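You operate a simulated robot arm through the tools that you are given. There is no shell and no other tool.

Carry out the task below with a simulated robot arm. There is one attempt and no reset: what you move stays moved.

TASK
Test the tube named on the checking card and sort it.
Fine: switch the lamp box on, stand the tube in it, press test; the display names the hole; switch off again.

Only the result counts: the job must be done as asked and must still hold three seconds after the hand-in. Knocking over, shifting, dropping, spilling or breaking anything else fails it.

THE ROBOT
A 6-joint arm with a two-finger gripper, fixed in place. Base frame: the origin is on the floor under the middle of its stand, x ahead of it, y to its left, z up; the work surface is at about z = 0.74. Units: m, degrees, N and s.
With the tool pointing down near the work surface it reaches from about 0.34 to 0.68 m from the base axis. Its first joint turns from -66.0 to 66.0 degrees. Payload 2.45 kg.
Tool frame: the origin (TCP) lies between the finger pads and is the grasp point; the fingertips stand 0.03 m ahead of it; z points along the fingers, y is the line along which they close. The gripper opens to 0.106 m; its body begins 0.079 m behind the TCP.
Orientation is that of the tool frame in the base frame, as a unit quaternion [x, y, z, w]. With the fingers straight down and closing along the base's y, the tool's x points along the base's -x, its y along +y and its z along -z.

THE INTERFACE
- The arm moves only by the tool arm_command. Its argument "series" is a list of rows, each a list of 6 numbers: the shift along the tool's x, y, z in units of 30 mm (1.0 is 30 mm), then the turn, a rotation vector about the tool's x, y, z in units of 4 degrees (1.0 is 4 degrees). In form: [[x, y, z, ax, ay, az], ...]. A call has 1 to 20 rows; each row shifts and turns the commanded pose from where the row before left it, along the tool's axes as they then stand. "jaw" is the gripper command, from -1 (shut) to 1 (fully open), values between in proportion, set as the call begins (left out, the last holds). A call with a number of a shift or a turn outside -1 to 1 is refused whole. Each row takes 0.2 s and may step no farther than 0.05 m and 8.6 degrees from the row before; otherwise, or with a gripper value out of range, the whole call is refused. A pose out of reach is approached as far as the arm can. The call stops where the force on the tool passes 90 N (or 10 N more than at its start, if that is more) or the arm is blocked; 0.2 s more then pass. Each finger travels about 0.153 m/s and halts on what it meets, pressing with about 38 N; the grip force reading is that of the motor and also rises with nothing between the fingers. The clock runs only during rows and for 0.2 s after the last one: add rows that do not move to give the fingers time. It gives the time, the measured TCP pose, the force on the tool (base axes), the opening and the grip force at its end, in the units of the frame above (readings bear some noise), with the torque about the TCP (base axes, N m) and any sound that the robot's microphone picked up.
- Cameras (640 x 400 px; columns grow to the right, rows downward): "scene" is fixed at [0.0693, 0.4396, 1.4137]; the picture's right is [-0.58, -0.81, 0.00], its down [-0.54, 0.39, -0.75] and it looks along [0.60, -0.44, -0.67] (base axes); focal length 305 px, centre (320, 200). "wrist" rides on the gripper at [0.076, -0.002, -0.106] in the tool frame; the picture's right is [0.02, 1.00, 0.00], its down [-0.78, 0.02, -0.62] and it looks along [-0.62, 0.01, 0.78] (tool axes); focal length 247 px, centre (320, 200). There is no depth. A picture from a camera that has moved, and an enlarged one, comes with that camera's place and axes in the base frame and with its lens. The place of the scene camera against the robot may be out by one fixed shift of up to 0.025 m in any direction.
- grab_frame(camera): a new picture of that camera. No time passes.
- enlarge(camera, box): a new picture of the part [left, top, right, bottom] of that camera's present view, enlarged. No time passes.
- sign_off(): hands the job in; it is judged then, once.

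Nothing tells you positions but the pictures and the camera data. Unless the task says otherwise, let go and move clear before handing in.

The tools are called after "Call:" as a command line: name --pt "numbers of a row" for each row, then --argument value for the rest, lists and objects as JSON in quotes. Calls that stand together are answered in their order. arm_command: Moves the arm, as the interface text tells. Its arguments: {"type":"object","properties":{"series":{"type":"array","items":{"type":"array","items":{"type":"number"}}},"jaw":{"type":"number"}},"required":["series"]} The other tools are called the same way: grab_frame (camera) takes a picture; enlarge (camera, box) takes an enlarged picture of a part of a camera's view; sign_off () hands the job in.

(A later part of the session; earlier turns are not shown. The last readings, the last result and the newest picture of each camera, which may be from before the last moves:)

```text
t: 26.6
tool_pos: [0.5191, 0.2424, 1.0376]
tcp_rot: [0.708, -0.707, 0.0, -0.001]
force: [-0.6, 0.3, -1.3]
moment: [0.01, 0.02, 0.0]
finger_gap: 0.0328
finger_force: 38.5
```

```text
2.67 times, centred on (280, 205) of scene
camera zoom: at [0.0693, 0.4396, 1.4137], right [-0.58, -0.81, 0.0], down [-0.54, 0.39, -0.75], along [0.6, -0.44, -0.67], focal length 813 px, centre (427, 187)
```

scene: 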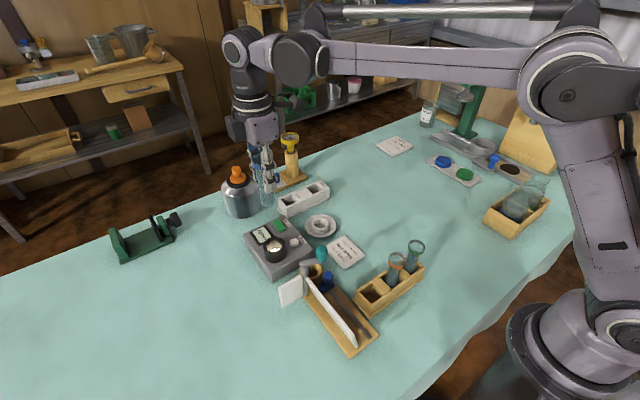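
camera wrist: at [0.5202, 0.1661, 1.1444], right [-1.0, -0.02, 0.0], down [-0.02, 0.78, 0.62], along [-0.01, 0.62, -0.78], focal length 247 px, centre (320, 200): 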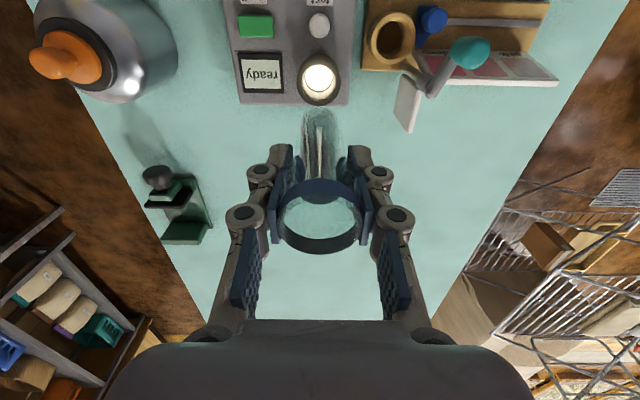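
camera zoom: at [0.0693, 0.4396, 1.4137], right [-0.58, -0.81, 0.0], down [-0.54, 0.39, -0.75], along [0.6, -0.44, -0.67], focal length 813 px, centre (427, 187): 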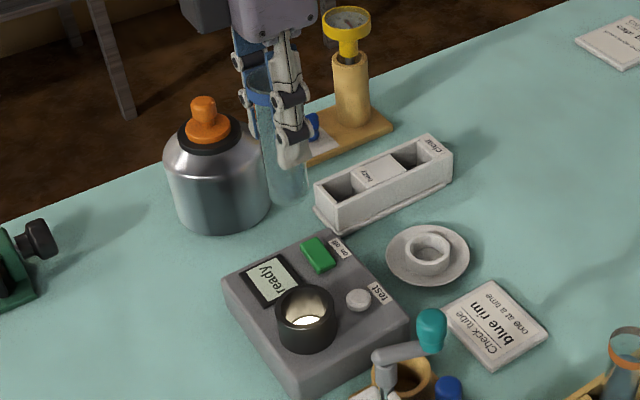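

The socket rim centre works out to about (0.520, 0.242) with its top near z≈0.815, and its opening is about 41 mm for a 33 mm tube. I'll make a small correction and lower until the tube bottom is just above the socket.

Call:
arm_command --pt "0 -0.04 0.3 0 0 0" --pt "0 0 0.6 0 0 0" --pt "0 0 0.7 0 0 0" --pt "0 0 0.7 0 0 0" --pt "0 0 0.7 0 0 0" --pt "0 0 0.5 0 0 0" --pt "0 0 0.3 0 0 0" --pt "0 0 0 0 0 0" --jaw -0.6

Call:
grab_frame --camera "wrist"

Call:
enlarge --camera "scene" --box '[220, 160, 340, 280]'

```text
t: 28.4
tool_pos: [0.5199, 0.2423, 0.9233]
tcp_rot: [-0.706, 0.708, 0.001, 0.001]
force: [0.4, 0.7, -0.6]
moment: [0.0, 0.02, -0.05]
finger_gap: 0.0326
finger_force: 37.9
```

```text
taken
camera wrist: at [0.5216, 0.1662, 1.0299], right [-1.0, -0.02, 0.0], down [-0.02, 0.78, 0.62], along [-0.01, 0.62, -0.78], focal length 247 px, centre (320, 200)
```

wrist: 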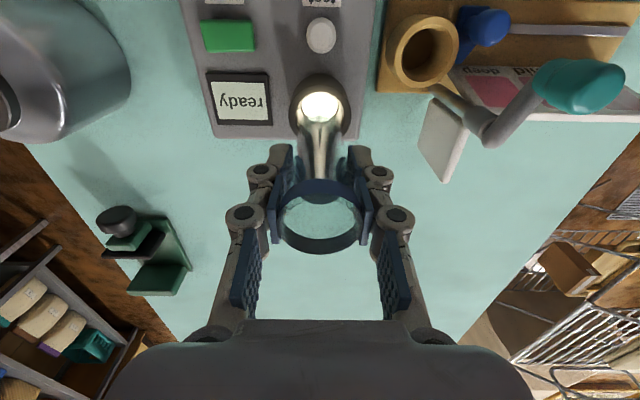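

```text
3.33 times, centred on (280, 220) of scene
camera zoom: at [0.0693, 0.4396, 1.4137], right [-0.58, -0.81, 0.0], down [-0.54, 0.39, -0.75], along [0.6, -0.44, -0.67], focal length 1016 px, centre (453, 133)
```

zoom: 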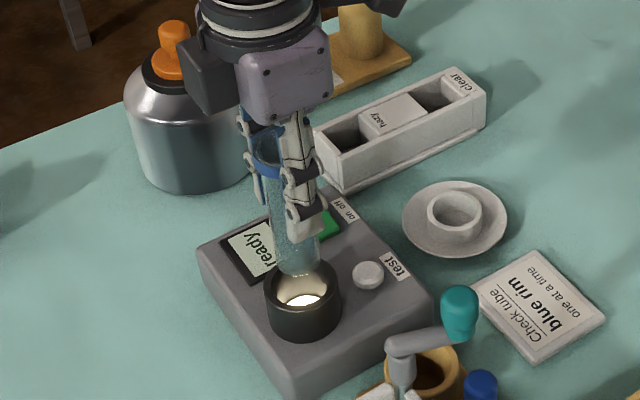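

Call:
enlarge --camera "wrist" --box '[260, 60, 380, 180]'

Call:
enlarge --camera "scene" --box '[255, 200, 315, 270]'

```text
3.33 times, centred on (320, 120) of wrist
camera zoom: at [0.5216, 0.1662, 1.0299], right [-1.0, -0.02, 0.0], down [-0.02, 0.78, 0.62], along [-0.01, 0.62, -0.78], focal length 823 px, centre (320, 467)
```

zoom: 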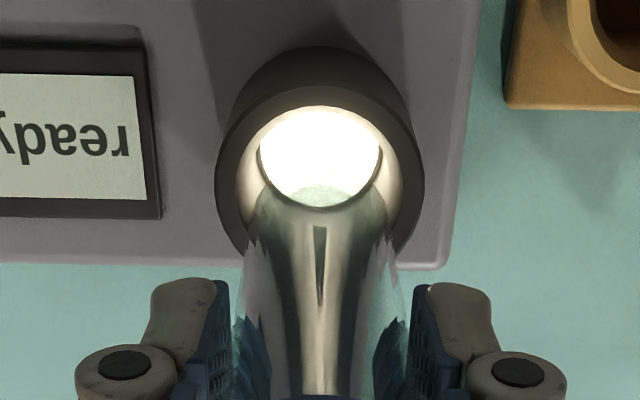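

```text
5.71 times, centred on (285, 235) of scene
camera zoom: at [0.0693, 0.4396, 1.4137], right [-0.58, -0.81, 0.0], down [-0.54, 0.39, -0.75], along [0.6, -0.44, -0.67], focal length 1741 px, centre (520, 0)
```

zoom: 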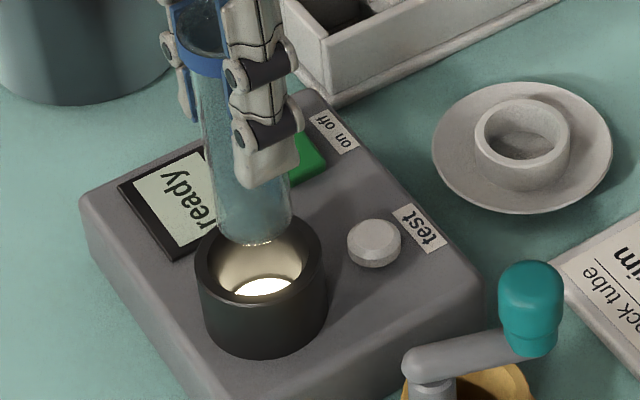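

The tube lines up with the socket in both views. I'll lower it in small steps and watch the force.

Call:
arm_command --pt "-0.015 -0.01 0.15 0 0 0" --pt "-0.015 -0.01 0.15 0 0 0" --pt "0 0 0.15 0 0 0" --pt "0 0 0.15 0 0 0" --pt "0 0 0.15 0 0 0" --jaw -0.6

Call:
enlarge --camera "scene" --box '[255, 200, 315, 270]'

Call:
enlarge --camera "wrist" --box '[260, 60, 380, 180]'

```text
t: 29.6
tool_pos: [0.521, 0.2431, 0.9017]
tcp_rot: [0.707, -0.707, 0.0, 0.0]
force: [0.0, -0.3, -1.0]
moment: [-0.01, 0.04, 0.01]
finger_gap: 0.0327
finger_force: 37.5
```

```text
5.71 times, centred on (285, 235) of scene
camera zoom: at [0.0693, 0.4396, 1.4137], right [-0.58, -0.81, 0.0], down [-0.54, 0.39, -0.75], along [0.6, -0.44, -0.67], focal length 1741 px, centre (520, 0)
```

zoom: 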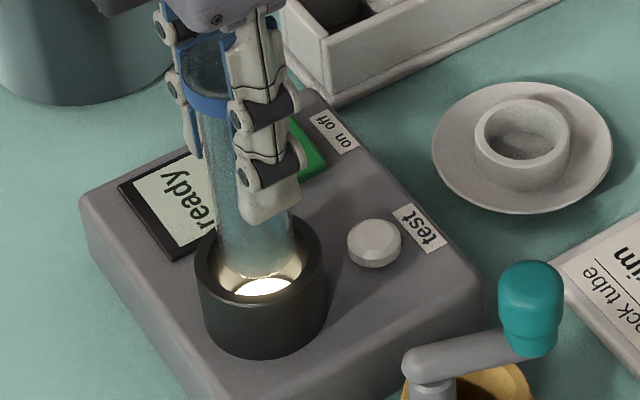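

```text
3.33 times, centred on (320, 120) of wrist
camera zoom: at [0.5223, 0.1667, 1.0085], right [-1.0, -0.02, 0.0], down [-0.02, 0.78, 0.62], along [-0.01, 0.62, -0.78], focal length 823 px, centre (320, 467)
```

zoom: 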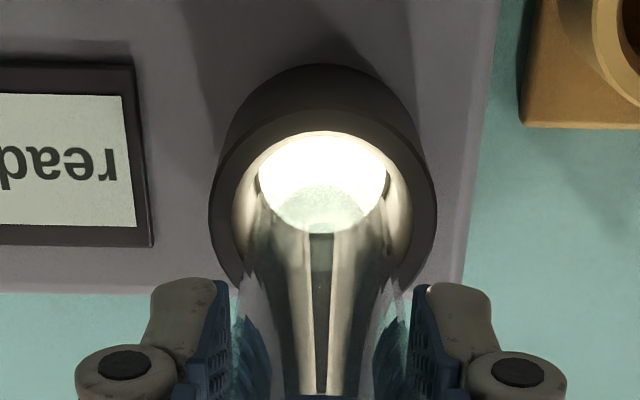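

The tube is entering the socket cleanly with no contact force. I'll keep lowering gently.

Call:
arm_command --pt "0 0 0.1 0 0 0" --pt "0 0 0.1 0 0 0" --pt "0 0 0.1 0 0 0" --pt "0 0 0.1 0 0 0" --jaw -0.6

Call:
enlarge --camera "scene" --box '[255, 200, 315, 270]'

Call:
enlarge --camera "wrist" --box '[260, 60, 380, 180]'

```text
t: 30.6
tool_pos: [0.5208, 0.2415, 0.8901]
tcp_rot: [-0.707, 0.707, -0.001, 0.0]
force: [0.6, -0.1, -1.8]
moment: [0.01, 0.0, -0.03]
finger_gap: 0.0326
finger_force: 38.0
```

```text
5.71 times, centred on (285, 235) of scene
camera zoom: at [0.0693, 0.4396, 1.4137], right [-0.58, -0.81, 0.0], down [-0.54, 0.39, -0.75], along [0.6, -0.44, -0.67], focal length 1741 px, centre (520, 0)
```

zoom: 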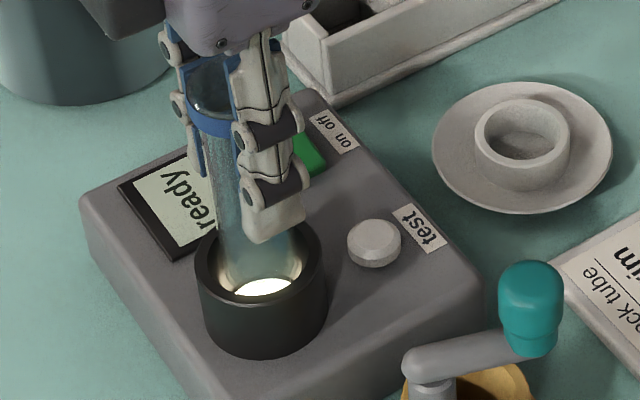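

```text
3.33 times, centred on (320, 120) of wrist
camera zoom: at [0.5227, 0.1662, 0.9969], right [-1.0, -0.02, 0.0], down [-0.02, 0.78, 0.62], along [-0.01, 0.62, -0.78], focal length 823 px, centre (320, 467)
```

zoom: 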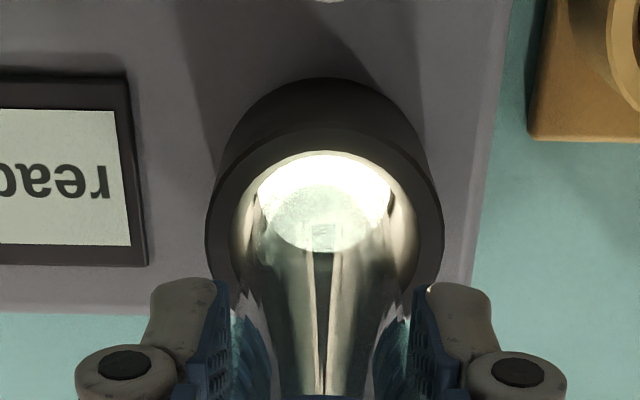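

The tube is partly in and moving freely. I'll continue down slowly until it rests on the floor of the socket.

Call:
arm_command --pt "0 0 0.08 0 0 0" --pt "0 0 0.08 0 0 0" --pt "0 0 0.08 0 0 0" --jaw -0.6

Call:
enlarge --camera "wrist" --box '[260, 60, 380, 180]'

```text
t: 31.4
tool_pos: [0.5198, 0.242, 0.8836]
tcp_rot: [-0.707, 0.707, 0.001, 0.001]
force: [-0.3, 0.1, -1.4]
moment: [-0.01, -0.02, -0.01]
finger_gap: 0.0326
finger_force: 38.5
```

```text
3.33 times, centred on (320, 120) of wrist
camera zoom: at [0.5222, 0.1662, 0.9899], right [-1.0, -0.02, 0.0], down [-0.02, 0.78, 0.62], along [-0.01, 0.62, -0.78], focal length 823 px, centre (320, 467)
```

zoom: 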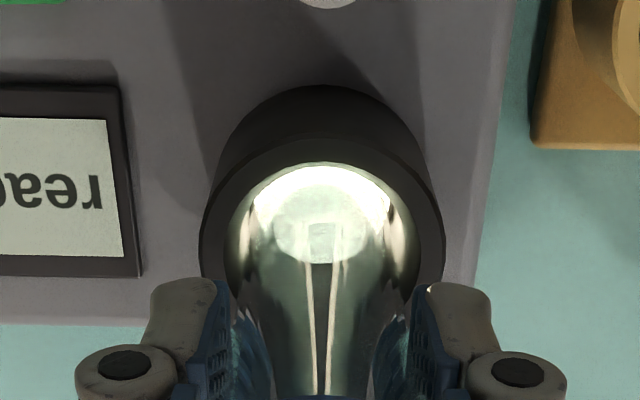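

Call:
arm_command --pt "0 0 0.06 0 0 0" --pt "0 0 0.06 0 0 0" --pt "0 0 0.06 0 0 0" --jaw -0.6

Call:
enlarge --camera "wrist" --box '[260, 60, 380, 180]'

```text
t: 32.2
tool_pos: [0.5192, 0.2427, 0.8774]
tcp_rot: [0.708, -0.707, -0.001, 0.0]
force: [-0.5, 1.0, -0.6]
moment: [0.0, 0.02, 0.01]
finger_gap: 0.0327
finger_force: 38.3
```

```text
3.33 times, centred on (320, 120) of wrist
camera zoom: at [0.5225, 0.1655, 0.9835], right [-1.0, -0.02, 0.0], down [-0.02, 0.78, 0.62], along [-0.01, 0.62, -0.78], focal length 823 px, centre (320, 467)
```

zoom: 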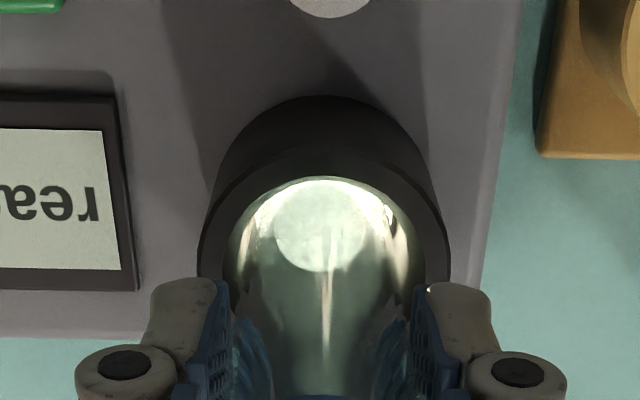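

Still no contact force. I'll keep lowering in about 1.5–2 mm steps.

Call:
arm_command --pt "0 0 0.05 0 0 0" --pt "0 0 0.05 0 0 0" --pt "0 0 0.05 0 0 0" --jaw -0.6

Call:
enlarge --camera "wrist" --box '[260, 60, 380, 180]'

Call:
enlarge --camera "scene" --box '[255, 200, 315, 270]'

```text
t: 33.0
tool_pos: [0.521, 0.2427, 0.8729]
tcp_rot: [0.707, -0.707, -0.001, -0.001]
force: [-0.3, -0.7, 0.0]
moment: [0.0, 0.03, 0.01]
finger_gap: 0.0327
finger_force: 38.0
```

```text
3.33 times, centred on (320, 120) of wrist
camera zoom: at [0.5223, 0.1663, 0.979], right [-1.0, -0.02, 0.0], down [-0.02, 0.78, 0.62], along [-0.01, 0.62, -0.78], focal length 823 px, centre (320, 467)
```

zoom: 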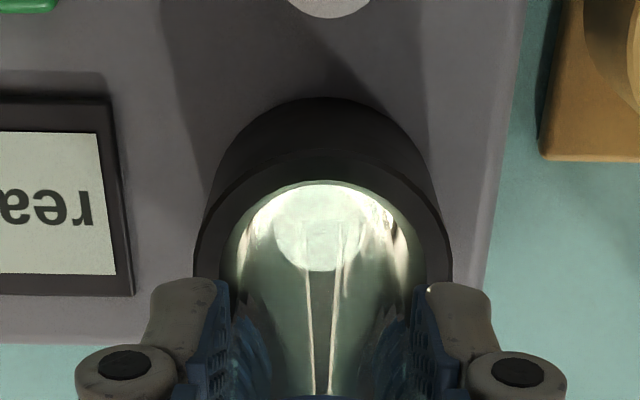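

```text
5.71 times, centred on (285, 235) of scene
camera zoom: at [0.0693, 0.4396, 1.4137], right [-0.58, -0.81, 0.0], down [-0.54, 0.39, -0.75], along [0.6, -0.44, -0.67], focal length 1741 px, centre (520, 0)
```

zoom: 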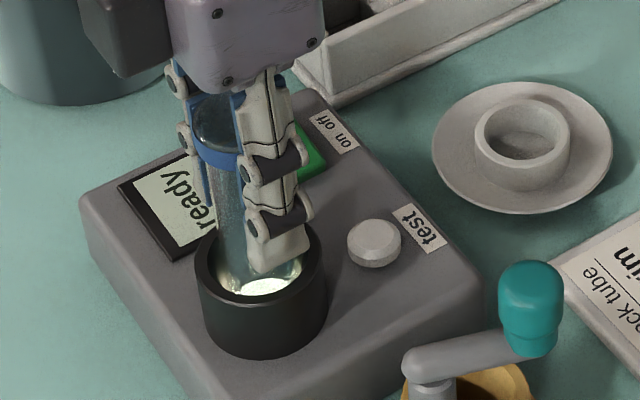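

The vertical force is drifting toward zero, so the tube may be close to touching down. I'll continue in 1 mm steps.

Call:
arm_command --pt "0 0 0.035 0 0 0" --pt "0 0 0.035 0 0 0" --pt "0 0 0 0 0 0" --jaw -0.6

Call:
arm_command --pt "0 0 0 0 0 0" --jaw -0.6

```text
t: 33.8
tool_pos: [0.5212, 0.2435, 0.8708]
tcp_rot: [0.707, -0.707, -0.001, 0.0]
force: [0.0, -0.1, -1.2]
moment: [0.01, 0.0, 0.0]
finger_gap: 0.0329
finger_force: 38.2
```

```text
t: 34.2
tool_pos: [0.5212, 0.2433, 0.8707]
tcp_rot: [0.707, -0.707, 0.0, 0.0]
force: [-1.3, -0.2, -0.6]
moment: [-0.01, 0.0, -0.01]
finger_gap: 0.0327
finger_force: 37.9
```

Call:
arm_command --pt "0 0 0.04 0 0 0" --pt "0 0 0.04 0 0 0" --pt "0 0 0.04 0 0 0" --jaw -0.6

Call:
arm_command --pt "0 0 0.04 0 0 0" --pt "0 0 0.04 0 0 0" --jaw -0.6

Call:
enlarge --camera "wrist" --box '[260, 60, 380, 180]'

Call:
enlarge --camera "scene" --box '[255, 200, 315, 270]'

```text
t: 35.0
tool_pos: [0.5213, 0.2433, 0.8668]
tcp_rot: [0.707, -0.707, 0.0, 0.0]
force: [0.0, 0.6, -1.5]
moment: [-0.01, -0.01, -0.02]
finger_gap: 0.0326
finger_force: 38.2
```

```text
t: 35.6
tool_pos: [0.5203, 0.2427, 0.8657]
tcp_rot: [0.707, -0.707, -0.001, -0.001]
force: [2.2, -0.1, 12.5]
moment: [0.02, -0.16, 0.02]
finger_gap: 0.0326
finger_force: 37.5
```

```text
3.33 times, centred on (320, 120) of wrist
camera zoom: at [0.5221, 0.1658, 0.9719], right [-1.0, -0.02, 0.0], down [-0.02, 0.78, 0.62], along [-0.01, 0.62, -0.78], focal length 823 px, centre (320, 467)
```

zoom: 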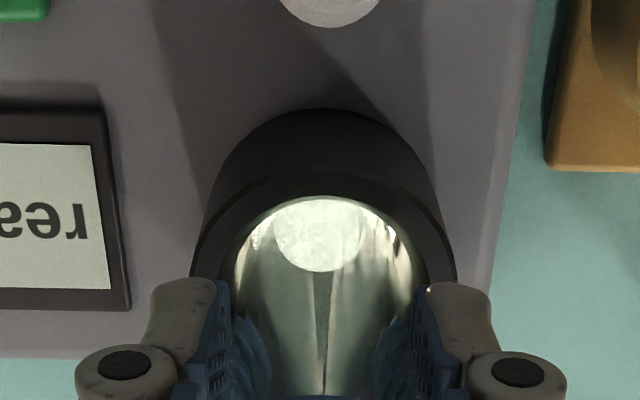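

```text
5.71 times, centred on (285, 235) of scene
camera zoom: at [0.0691, 0.4395, 1.4138], right [-0.58, -0.81, 0.0], down [-0.54, 0.39, -0.75], along [0.61, -0.44, -0.67], focal length 1741 px, centre (520, 0)
```

zoom: 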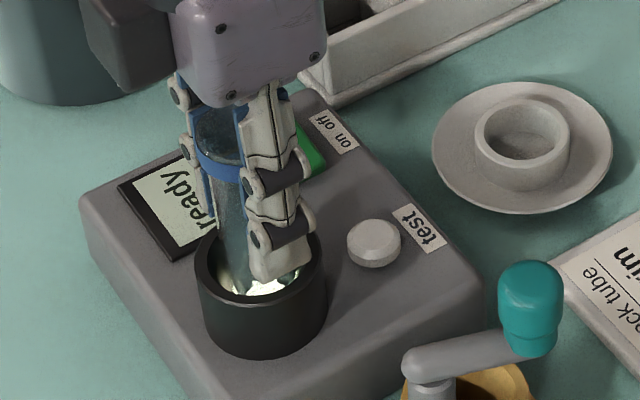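

There is a clear touchdown: 12.5 N upward, acting at the tube's bottom centre. I'll ease off about 1 mm and then open the jaw.

Call:
arm_command --pt "0 0 -0.03 0 0 0" --pt "0 0 0 0 0 0" --jaw -0.6

Call:
arm_command --pt "0 0 0 0 0 0" --pt "0 0 0 0 0 0" --pt "0 0 0 0 0 0" --jaw -0.2

Call:
enlarge --camera "scene" --box '[255, 200, 315, 270]'

Call:
grab_frame --camera "wrist"

```text
t: 36.2
tool_pos: [0.5207, 0.2426, 0.8653]
tcp_rot: [-0.707, 0.707, 0.001, -0.001]
force: [1.4, -0.2, 2.4]
moment: [0.03, -0.13, -0.02]
finger_gap: 0.0325
finger_force: 38.2
```

```text
t: 37.0
tool_pos: [0.5203, 0.2418, 0.8663]
tcp_rot: [-0.707, 0.707, 0.001, 0.001]
force: [0.2, 1.1, -0.1]
moment: [0.0, -0.02, 0.0]
finger_gap: 0.0422
finger_force: 0.1
```

```text
5.71 times, centred on (285, 235) of scene
camera zoom: at [0.0693, 0.4396, 1.4137], right [-0.58, -0.81, 0.0], down [-0.54, 0.39, -0.75], along [0.6, -0.44, -0.67], focal length 1741 px, centre (520, 0)
```

zoom: 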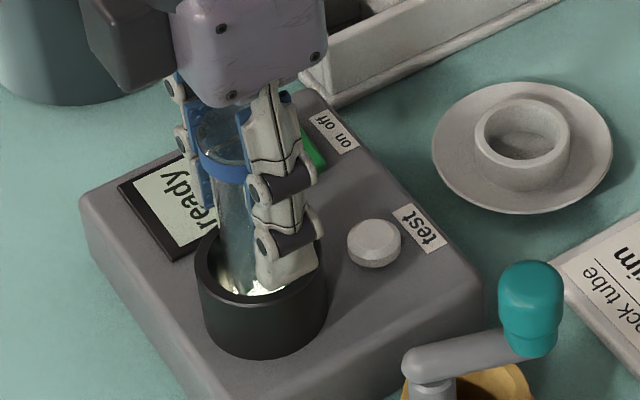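

```text
taken
camera wrist: at [0.5218, 0.1659, 0.9722], right [-1.0, -0.02, 0.0], down [-0.02, 0.78, 0.62], along [-0.01, 0.62, -0.78], focal length 247 px, centre (320, 200)
```

wrist: 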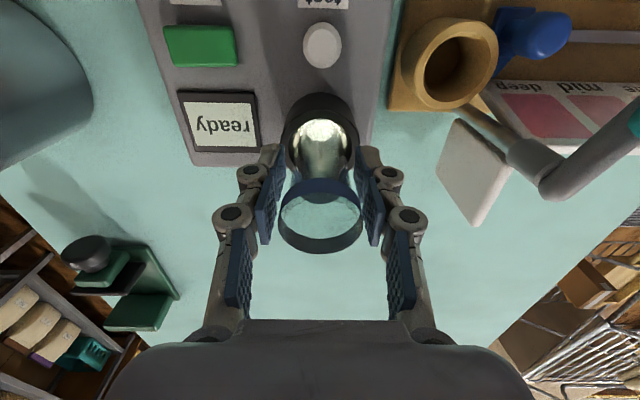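

The tube is free and stands on its own in the socket. I'll open the jaw wider and rise straight up clear of it.

Call:
arm_command --pt "0 0 0 0 0 0" --pt "0 0 0 0 0 0" --pt "0 0 -0.3 0 0 0" --pt "0 0 -0.6 0 0 0" --pt "0 0 -0.8 0 0 0" --pt "0 0 -0.9 0 0 0" --pt "0 0 -1 0 0 0" --pt "0 0 -1 0 0 0" --jaw 0.35

Call:
grab_frame --camera "wrist"

Call:
enlarge --camera "scene" --box '[220, 160, 340, 280]'

```text
t: 38.8
tool_pos: [0.5203, 0.2415, 1.0047]
tcp_rot: [-0.707, 0.707, 0.001, 0.0]
force: [0.0, -0.7, -0.2]
moment: [0.01, 0.0, 0.04]
finger_gap: 0.0717
finger_force: 0.1
```

```text
taken
camera wrist: at [0.523, 0.1661, 1.1114], right [-1.0, -0.02, 0.0], down [-0.02, 0.78, 0.62], along [-0.01, 0.62, -0.78], focal length 247 px, centre (320, 200)
```

wrist: 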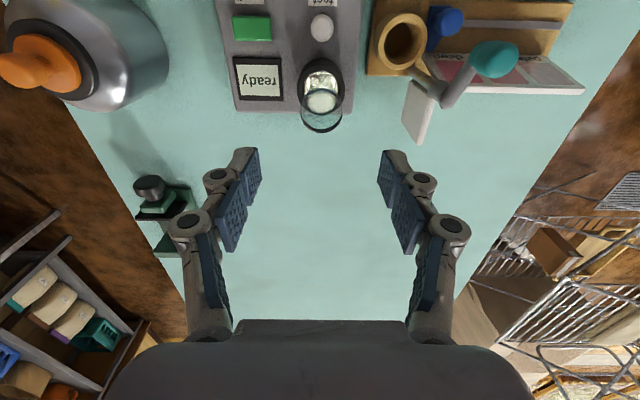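

```text
3.33 times, centred on (280, 220) of scene
camera zoom: at [0.0693, 0.4396, 1.4138], right [-0.58, -0.81, 0.0], down [-0.54, 0.39, -0.75], along [0.6, -0.44, -0.67], focal length 1016 px, centre (453, 133)
```

zoom: 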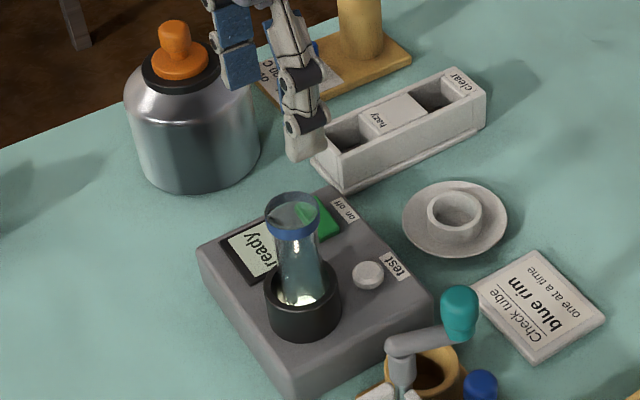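

The tube stands in the socket and the box reads "ready". To press "test" at about (0.518, 0.185), I'll shut the jaw, move sideways and tilt the hand 16° away from the tube so it can't touch it.

Call:
arm_command --pt "0.66 0.026 0 0 0 0" --pt "0.66 0.026 0 0 0 0" --pt "0.67 0.026 0 0 0 0" --pt "0 0 0 0 -1 0" --pt "0 0 0 0 -1 0" --pt "0 0 0 0 -1 0" --pt "0 0 0 0 -1 0" --pt "0 0 0 0 0 0" --jaw -1

Call:
grab_frame --camera "wrist"

```text
t: 40.6
tool_pos: [0.5183, 0.1824, 1.004]
tcp_rot: [0.701, -0.7, -0.1, -0.098]
force: [0.2, -0.1, 0.1]
moment: [0.0, 0.01, 0.01]
finger_gap: 0.0
finger_force: 28.1
```

```text
taken
camera wrist: at [0.5203, 0.0797, 1.0848], right [-1.0, -0.02, -0.01], down [-0.02, 0.58, 0.81], along [-0.01, 0.81, -0.58], focal length 247 px, centre (320, 200)
```

wrist: 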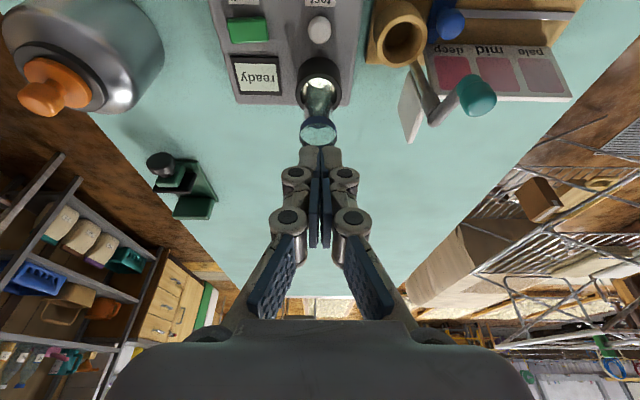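

The tilt has the hand leaning away from the tube. I'll descend vertically toward the test button, stopping above it to check.

Call:
arm_command --pt "0.2 -0.02 0.7 0 0 0" --pt "0.248 -0.02 0.865 0 0 0" --pt "0.248 0 0.865 0 0 0" --pt "0.248 0 0.865 0 0 0" --pt "0.193 0 0.673 0 0 0" --pt "0 0 0 0 0 0" --jaw -1

Call:
grab_frame --camera "wrist"

Call:
enlarge --camera "scene" --box '[230, 180, 340, 280]'

```text
t: 42.0
tool_pos: [0.5197, 0.1827, 0.8797]
tcp_rot: [0.7, -0.7, -0.099, -0.099]
force: [0.8, -0.3, 0.9]
moment: [0.03, -0.01, 0.0]
finger_gap: 0.0
finger_force: 28.2
```

```text
taken
camera wrist: at [0.521, 0.0797, 0.9605], right [-1.0, -0.02, -0.01], down [-0.02, 0.58, 0.81], along [-0.01, 0.81, -0.58], focal length 247 px, centre (320, 200)
```

wrist: 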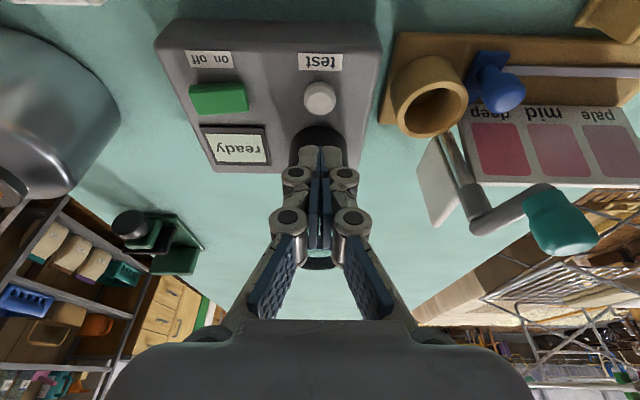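

```text
4.00 times, centred on (285, 230) of scene
camera zoom: at [0.0693, 0.4396, 1.4137], right [-0.58, -0.81, 0.0], down [-0.54, 0.39, -0.75], along [0.6, -0.44, -0.67], focal length 1219 px, centre (460, 80)
```

zoom: 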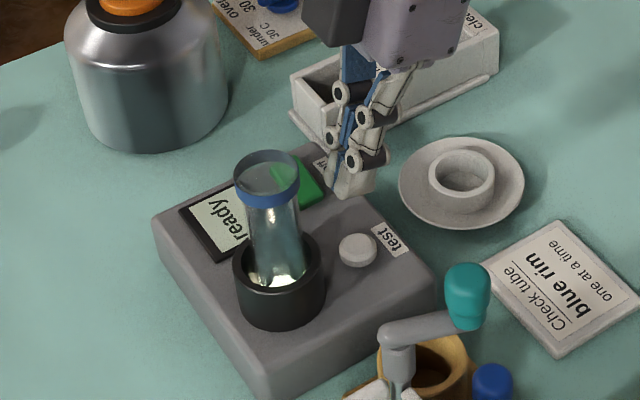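

The closed tips are heading for the test button and the tube has clear space beside them. I'll lower in smaller steps to near contact.

Call:
arm_command --pt "0.08 0 0.5 0 0 0" --pt "0.11 0 0.385 0 0 0" --pt "0.083 0 0.288 0 0 0" --pt "0 0 0 0 0 0" --jaw -1

Call:
grab_frame --camera "wrist"

Call:
enlarge --camera "scene" --box '[250, 195, 330, 265]'

```text
t: 43.0
tool_pos: [0.518, 0.1857, 0.8424]
tcp_rot: [0.701, -0.7, -0.1, -0.099]
force: [-0.2, 0.1, 0.7]
moment: [-0.01, 0.03, 0.03]
finger_gap: 0.0
finger_force: 28.9
```

```text
taken
camera wrist: at [0.5199, 0.0817, 0.9242], right [-1.0, -0.02, -0.01], down [-0.02, 0.58, 0.81], along [-0.01, 0.81, -0.58], focal length 247 px, centre (320, 200)
```

wrist: 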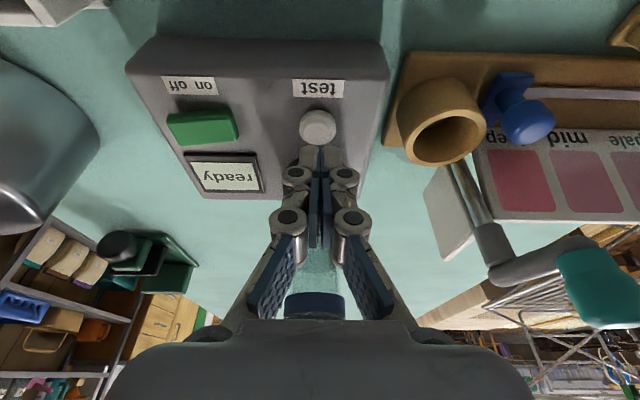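

```text
5.71 times, centred on (290, 230) of scene
camera zoom: at [0.0693, 0.4396, 1.4137], right [-0.58, -0.81, 0.0], down [-0.54, 0.39, -0.75], along [0.6, -0.44, -0.67], focal length 1741 px, centre (491, 29)
```

zoom: 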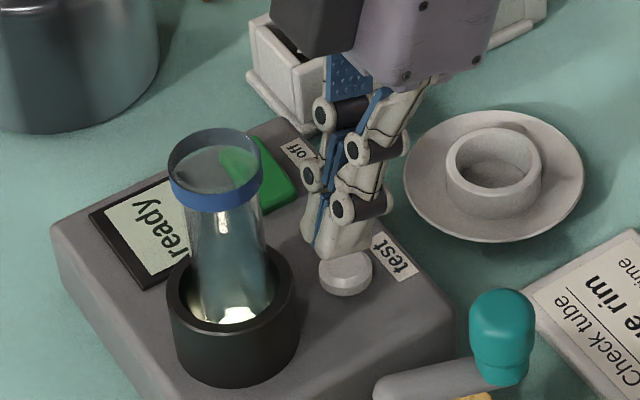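

The tips are just above the test button. I'll press down in small steps.

Call:
arm_command --pt "0.0276 -0.03 0.096 0 0 0" --pt "0.0276 -0.03 0.096 0 0 0" --pt "0.0276 0 0.096 0 0 0" --jaw -1

Call:
arm_command --pt "0.0184 0 0.064 0 0 0" --pt "0.0184 0 0.064 0 0 0" --jaw -1

Call:
enlarge --camera "wrist" --box '[130, 50, 390, 230]'

Call:
enlarge --camera "scene" --box '[250, 195, 330, 265]'

```text
t: 43.8
tool_pos: [0.5214, 0.1835, 0.8347]
tcp_rot: [0.7, -0.7, -0.099, -0.099]
force: [-0.3, -1.4, -0.4]
moment: [0.02, 0.01, 0.02]
finger_gap: 0.0
finger_force: 29.0
```

```text
t: 44.4
tool_pos: [0.5213, 0.1848, 0.8304]
tcp_rot: [-0.7, 0.701, 0.099, 0.099]
force: [0.5, -0.3, 0.0]
moment: [0.02, -0.02, 0.0]
finger_gap: 0.0
finger_force: 28.5
```

```text
2.22 times, centred on (260, 140) of wrist
camera zoom: at [0.5223, 0.0821, 0.912], right [-1.0, -0.02, -0.01], down [-0.02, 0.58, 0.81], along [-0.01, 0.81, -0.58], focal length 549 px, centre (453, 333)
```

zoom: 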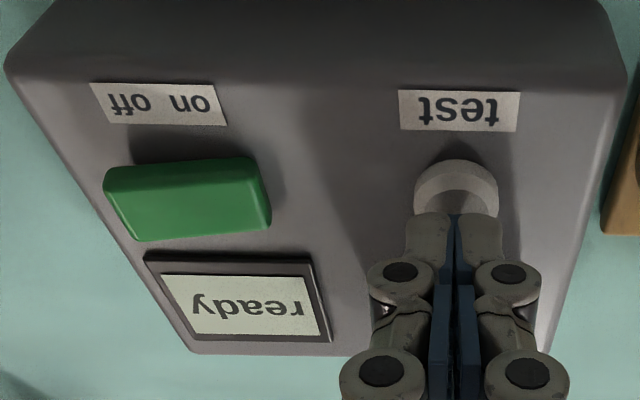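

```text
5.71 times, centred on (290, 230) of scene
camera zoom: at [0.0693, 0.4396, 1.4137], right [-0.58, -0.81, 0.0], down [-0.54, 0.39, -0.75], along [0.6, -0.44, -0.67], focal length 1741 px, centre (491, 29)
```

zoom: 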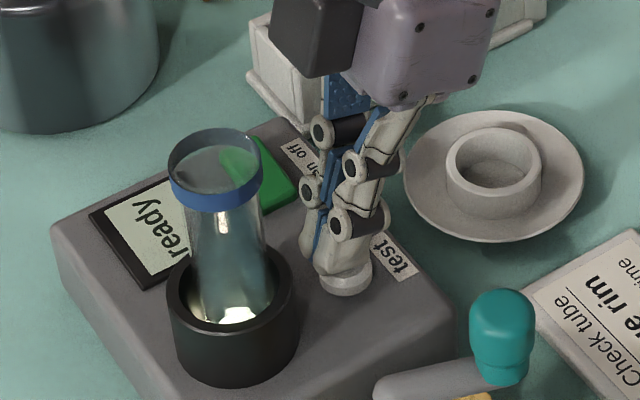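

The tips are right at the button, and the display still shows "ready". I'll press a little further.

Call:
arm_command --pt "0.0184 0 0.064 0 0 0" --pt "0.0184 0 0.064 0 0 0" --jaw -1

Call:
enlarge --camera "wrist" --box '[130, 50, 390, 230]'

```text
t: 45.0
tool_pos: [0.5199, 0.1841, 0.827]
tcp_rot: [0.7, -0.7, -0.099, -0.099]
force: [0.3, -0.1, 0.3]
moment: [0.0, -0.02, 0.0]
finger_gap: 0.0062
finger_force: 28.4
```

```text
2.22 times, centred on (260, 140) of wrist
camera zoom: at [0.5221, 0.0817, 0.9081], right [-1.0, -0.02, -0.01], down [-0.02, 0.58, 0.81], along [-0.01, 0.81, -0.58], focal length 549 px, centre (453, 333)
```

zoom: 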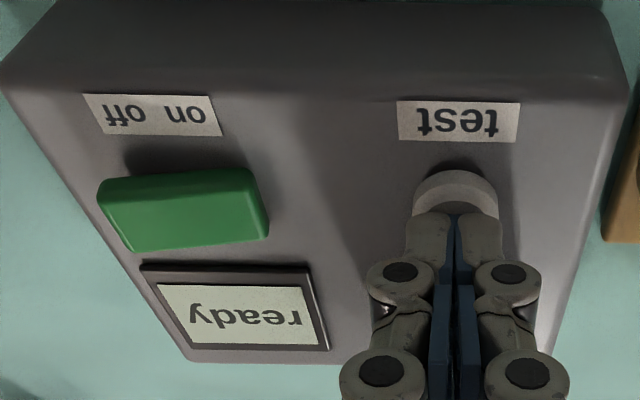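

The finger gap has nudged open, which means contact has just begun. I'll continue pressing.

Call:
arm_command --pt "0.0184 0 0.064 0 0 0" --jaw -1

Call:
enlarge --camera "wrist" --box '[130, 50, 390, 230]'

```text
t: 45.4
tool_pos: [0.5203, 0.1843, 0.8257]
tcp_rot: [-0.7, 0.7, 0.098, 0.098]
force: [0.2, 0.2, 0.5]
moment: [-0.01, 0.03, -0.04]
finger_gap: 0.006
finger_force: 29.2
```

```text
2.22 times, centred on (260, 140) of wrist
camera zoom: at [0.5221, 0.0818, 0.9066], right [-1.0, -0.02, -0.01], down [-0.02, 0.58, 0.81], along [-0.01, 0.81, -0.58], focal length 549 px, centre (453, 333)
```

zoom: 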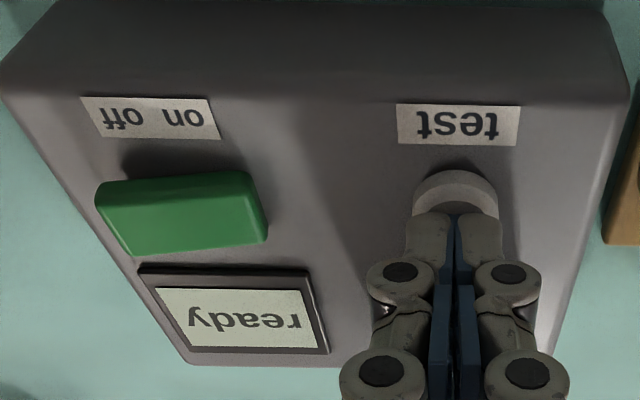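

Call:
arm_command --pt "0.0184 0 0.064 0 0 0" --pt "0 0 0 0 0 0" --jaw -1

Call:
enlarge --camera "wrist" --box '[130, 50, 390, 230]'

```text
t: 46.0
tool_pos: [0.5206, 0.1848, 0.8245]
tcp_rot: [-0.7, 0.701, 0.099, 0.099]
force: [0.0, 0.0, 1.8]
moment: [-0.01, 0.02, -0.01]
finger_gap: 0.006
finger_force: 28.2
```

```text
2.22 times, centred on (260, 140) of wrist
camera zoom: at [0.5222, 0.0819, 0.9049], right [-1.0, -0.02, -0.01], down [-0.02, 0.58, 0.81], along [-0.01, 0.81, -0.58], focal length 549 px, centre (453, 333)
```

zoom: 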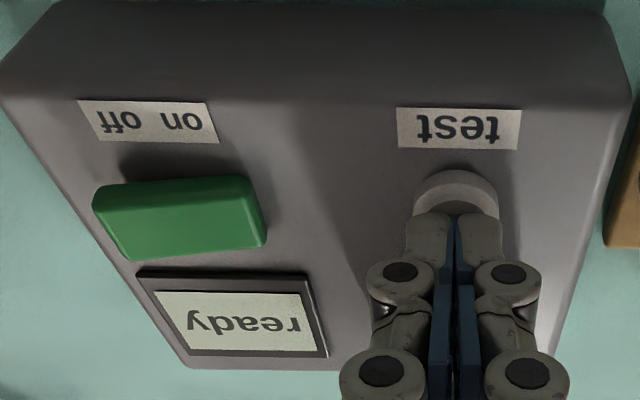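

Call:
arm_command --pt "0.0184 0 0.064 0 0 0" --pt "0 0 0 0 0 0" --jaw -1

Call:
enlarge --camera "wrist" --box '[130, 50, 390, 230]'

Call:
enlarge --camera "scene" --box '[250, 195, 330, 265]'

```text
t: 46.6
tool_pos: [0.5214, 0.1839, 0.8204]
tcp_rot: [0.7, -0.7, -0.099, -0.099]
force: [-0.1, 0.8, 2.5]
moment: [0.06, 0.0, 0.0]
finger_gap: 0.0061
finger_force: 28.7
heard: click
```

```text
2.22 times, centred on (260, 140) of wrist
camera zoom: at [0.5226, 0.0813, 0.9027], right [-1.0, -0.02, -0.01], down [-0.02, 0.58, 0.81], along [-0.01, 0.81, -0.58], focal length 549 px, centre (453, 333)
```

zoom: 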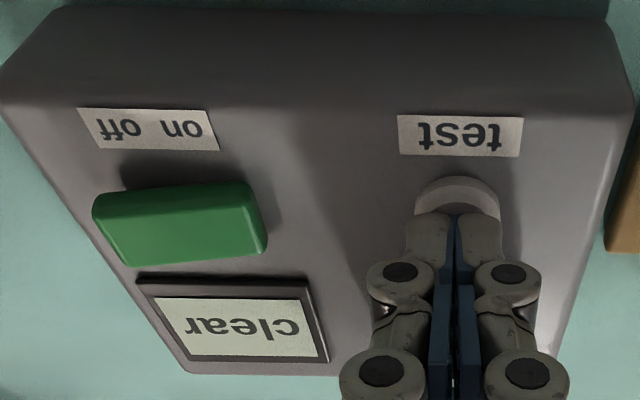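

```text
5.71 times, centred on (290, 230) of scene
camera zoom: at [0.0692, 0.4396, 1.4137], right [-0.58, -0.81, 0.0], down [-0.54, 0.39, -0.75], along [0.6, -0.44, -0.67], focal length 1741 px, centre (491, 29)
```

zoom: 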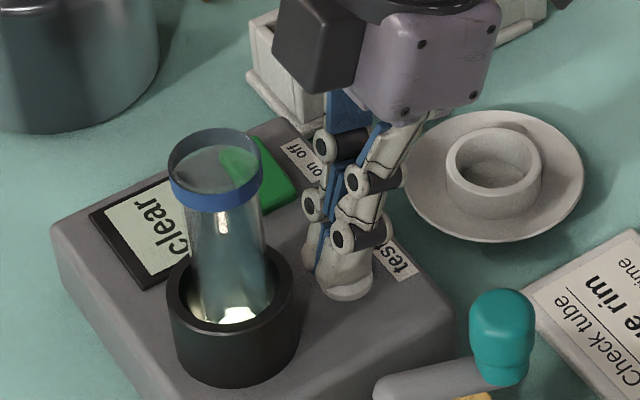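

A click was heard and the display reads "clear". I'll rise straight up and check that the reading holds.

Call:
arm_command --pt "-0.055 0 -0.19 0 0 0" --pt "-0.138 0 -0.48 0 0 0" --pt "-0.2756 0 -0.9613 0 0 0" --pt "-0.2756 0 -0.9613 0 0 0" --pt "-0.2756 0 -0.9613 0 0 0" --pt "-0.2756 0 -0.9613 0 0 0" --pt "-0.2756 0 -0.9613 0 0 0" --pt "-0.1378 0 -0.48 0 0 0" --jaw -1

Call:
grab_frame --camera "wrist"

Call:
enlarge --camera "scene" --box '[220, 160, 340, 280]'

```text
t: 48.4
tool_pos: [0.5218, 0.1846, 1.0088]
tcp_rot: [-0.7, 0.7, 0.099, 0.099]
force: [0.2, 0.0, -0.2]
moment: [-0.01, -0.01, -0.03]
finger_gap: 0.0001
finger_force: 29.3
```

```text
taken
camera wrist: at [0.5239, 0.0824, 1.0887], right [-1.0, -0.02, -0.01], down [-0.02, 0.58, 0.81], along [-0.01, 0.81, -0.58], focal length 247 px, centre (320, 200)
```

wrist: 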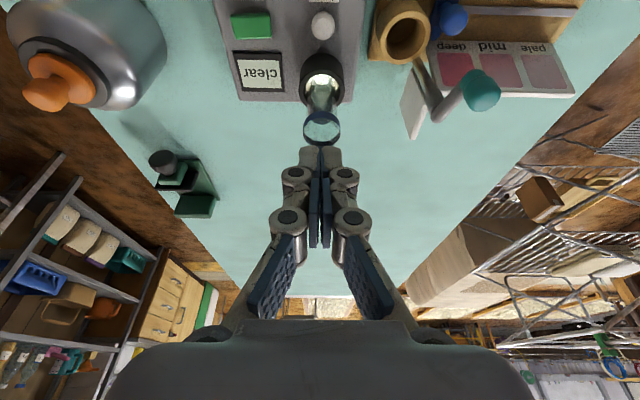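

```text
3.33 times, centred on (280, 220) of scene
camera zoom: at [0.0693, 0.4396, 1.4138], right [-0.58, -0.81, 0.0], down [-0.54, 0.39, -0.75], along [0.6, -0.44, -0.67], focal length 1016 px, centre (453, 133)
```

zoom: 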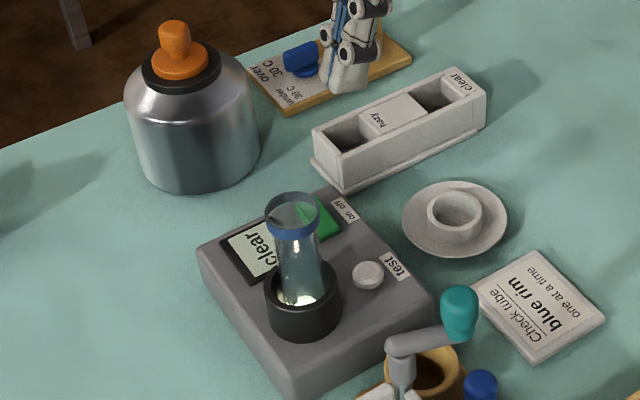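

The reading holds at "clear", so the tube belongs in the hole at the "clear" end, near (0.675, 0.0125). I'll straighten the tool, open the jaw, and return to above the tube.

Call:
arm_command --pt "0 0 0 0 1 0" --pt "0 0 0 0 1 0" --pt "0 0 0 0 1 0" --pt "0 0 0 0 1 0" --pt "-0.64 0.017 0 0 0 0" --pt "-0.64 0.017 0 0 0 0" --pt "-0.64 0.017 0 0 0 0" --pt "0 0 0 0 0 0" --jaw 0.35

Call:
grab_frame --camera "wrist"

Call:
enlarge --camera "wrist" --box '[260, 40, 380, 140]'

```text
t: 50.2
tool_pos: [0.5211, 0.2415, 1.0071]
tcp_rot: [-0.707, 0.708, 0.0, 0.0]
force: [-0.6, 0.0, -0.5]
moment: [0.04, -0.01, 0.01]
finger_gap: 0.0716
finger_force: 0.0
```

```text
taken
camera wrist: at [0.5221, 0.165, 1.1136], right [-1.0, -0.02, 0.0], down [-0.02, 0.78, 0.62], along [-0.01, 0.62, -0.78], focal length 247 px, centre (320, 200)
```

wrist: 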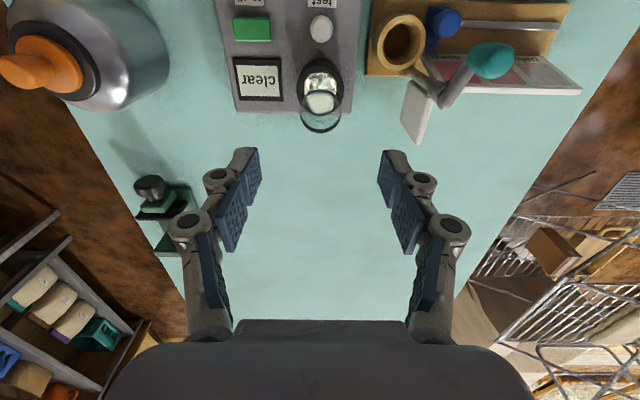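

```text
4.00 times, centred on (320, 90) of wrist
camera zoom: at [0.5221, 0.165, 1.1136], right [-1.0, -0.02, 0.0], down [-0.02, 0.78, 0.62], along [-0.01, 0.62, -0.78], focal length 988 px, centre (320, 640)
```

zoom: 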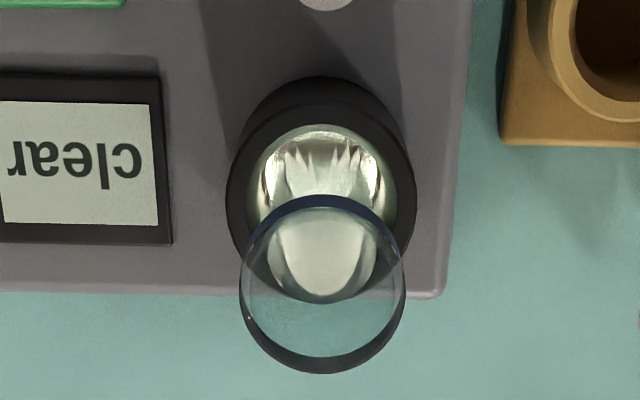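

The tube is centred between the open fingers at about (0.521, 0.242). I'll lower around it to the same grip height as before.

Call:
arm_command --pt "0 0 0.5 0 0 0" --pt "0 0 0.8 0 0 0" --pt "0 0 0.9 0 0 0" --pt "0 0 0.9 0 0 0" --pt "0 0 0.8 0 0 0" --pt "0 0 0.5 0 0 0" --pt "0 0 0.23 0 0 0" --pt "0 0 0 0 0 0" --jaw 0.35

Call:
grab_frame --camera "wrist"

Call:
enlarge --camera "scene" --box '[240, 180, 330, 270]'

```text
t: 52.0
tool_pos: [0.5192, 0.2403, 0.8678]
tcp_rot: [0.707, -0.707, -0.001, -0.001]
force: [-0.3, -0.3, 0.3]
moment: [0.01, 0.01, -0.01]
finger_gap: 0.0715
finger_force: 0.1
```

```text
taken
camera wrist: at [0.5216, 0.1654, 0.9742], right [-1.0, -0.02, 0.0], down [-0.02, 0.78, 0.62], along [-0.01, 0.62, -0.78], focal length 247 px, centre (320, 200)
```

wrist: 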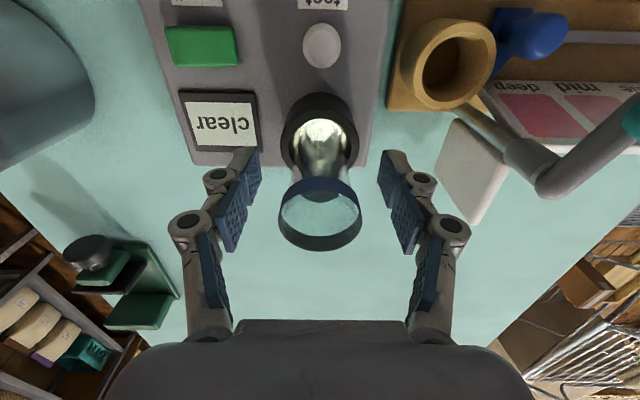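

```text
4.44 times, centred on (285, 225) of scene
camera zoom: at [0.0693, 0.4396, 1.4137], right [-0.58, -0.81, 0.0], down [-0.54, 0.39, -0.75], along [0.6, -0.44, -0.67], focal length 1354 px, centre (476, 89)
```

zoom: 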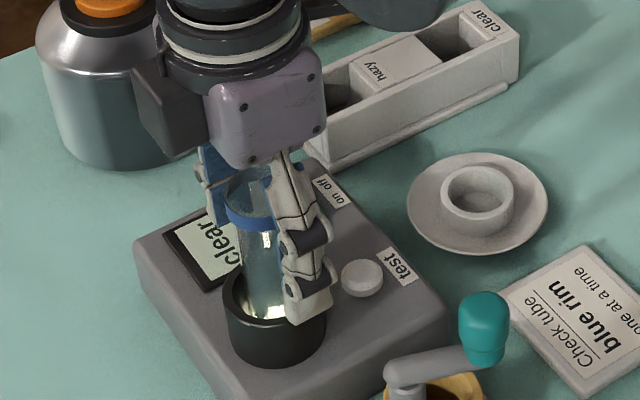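

The fingers straddle the tube correctly. I'll close on it and lift slowly straight up.

Call:
arm_command --pt "0 0 0 0 0 0" --pt "0 0 0 0 0 0" --pt "0 0 0 0 0 0" --pt "0 0 0 0 0 0" --jaw -0.6

Call:
arm_command --pt "0 0 -0.15 0 0 0" --pt "0 0 -0.2 0 0 0" --pt "0 0 -0.3 0 0 0" --pt "0 0 -0.4 0 0 0" --pt "0 0 -0.5 0 0 0" --pt "0 0 -0.6 0 0 0" --pt "0 0 -0.6 0 0 0" --pt "0 0 -0.6 0 0 0" --pt "0 0 -0.6 0 0 0" --pt "0 0 -0.5 0 0 0" --pt "0 0 -0.3 0 0 0" --pt "0 0 0 0 0 0" --jaw -0.6

Call:
grab_frame --camera "wrist"

Call:
grab_frame --camera "scene"

```text
t: 53.0
tool_pos: [0.5199, 0.2416, 0.8692]
tcp_rot: [0.707, -0.707, 0.0, 0.0]
force: [0.3, -0.4, 7.1]
moment: [-0.01, 0.0, -0.03]
finger_gap: 0.0329
finger_force: 38.2
```

```text
t: 55.6
tool_pos: [0.5203, 0.2402, 1.0107]
tcp_rot: [0.707, -0.707, 0.0, -0.001]
force: [-1.1, 0.1, -1.0]
moment: [-0.01, 0.01, -0.03]
finger_gap: 0.0329
finger_force: 38.3
```

```text
taken
camera wrist: at [0.5223, 0.164, 1.1175], right [-1.0, -0.02, 0.0], down [-0.02, 0.78, 0.62], along [-0.01, 0.62, -0.78], focal length 247 px, centre (320, 200)
```

wrist: 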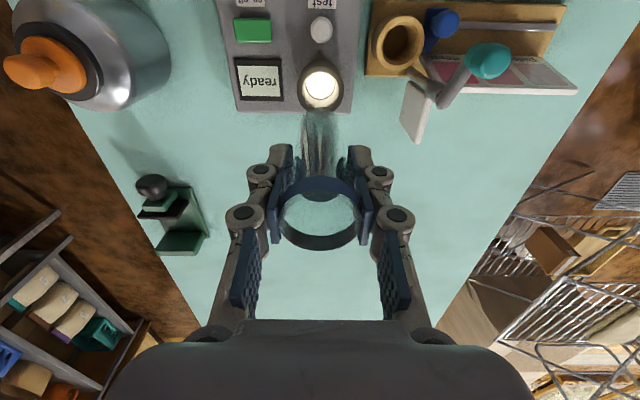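

```text
taken
```

scene: 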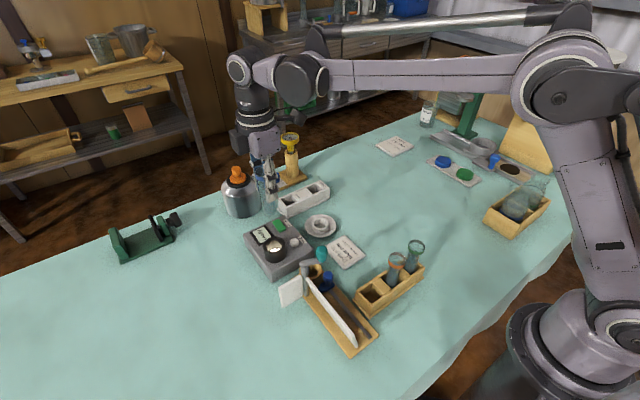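

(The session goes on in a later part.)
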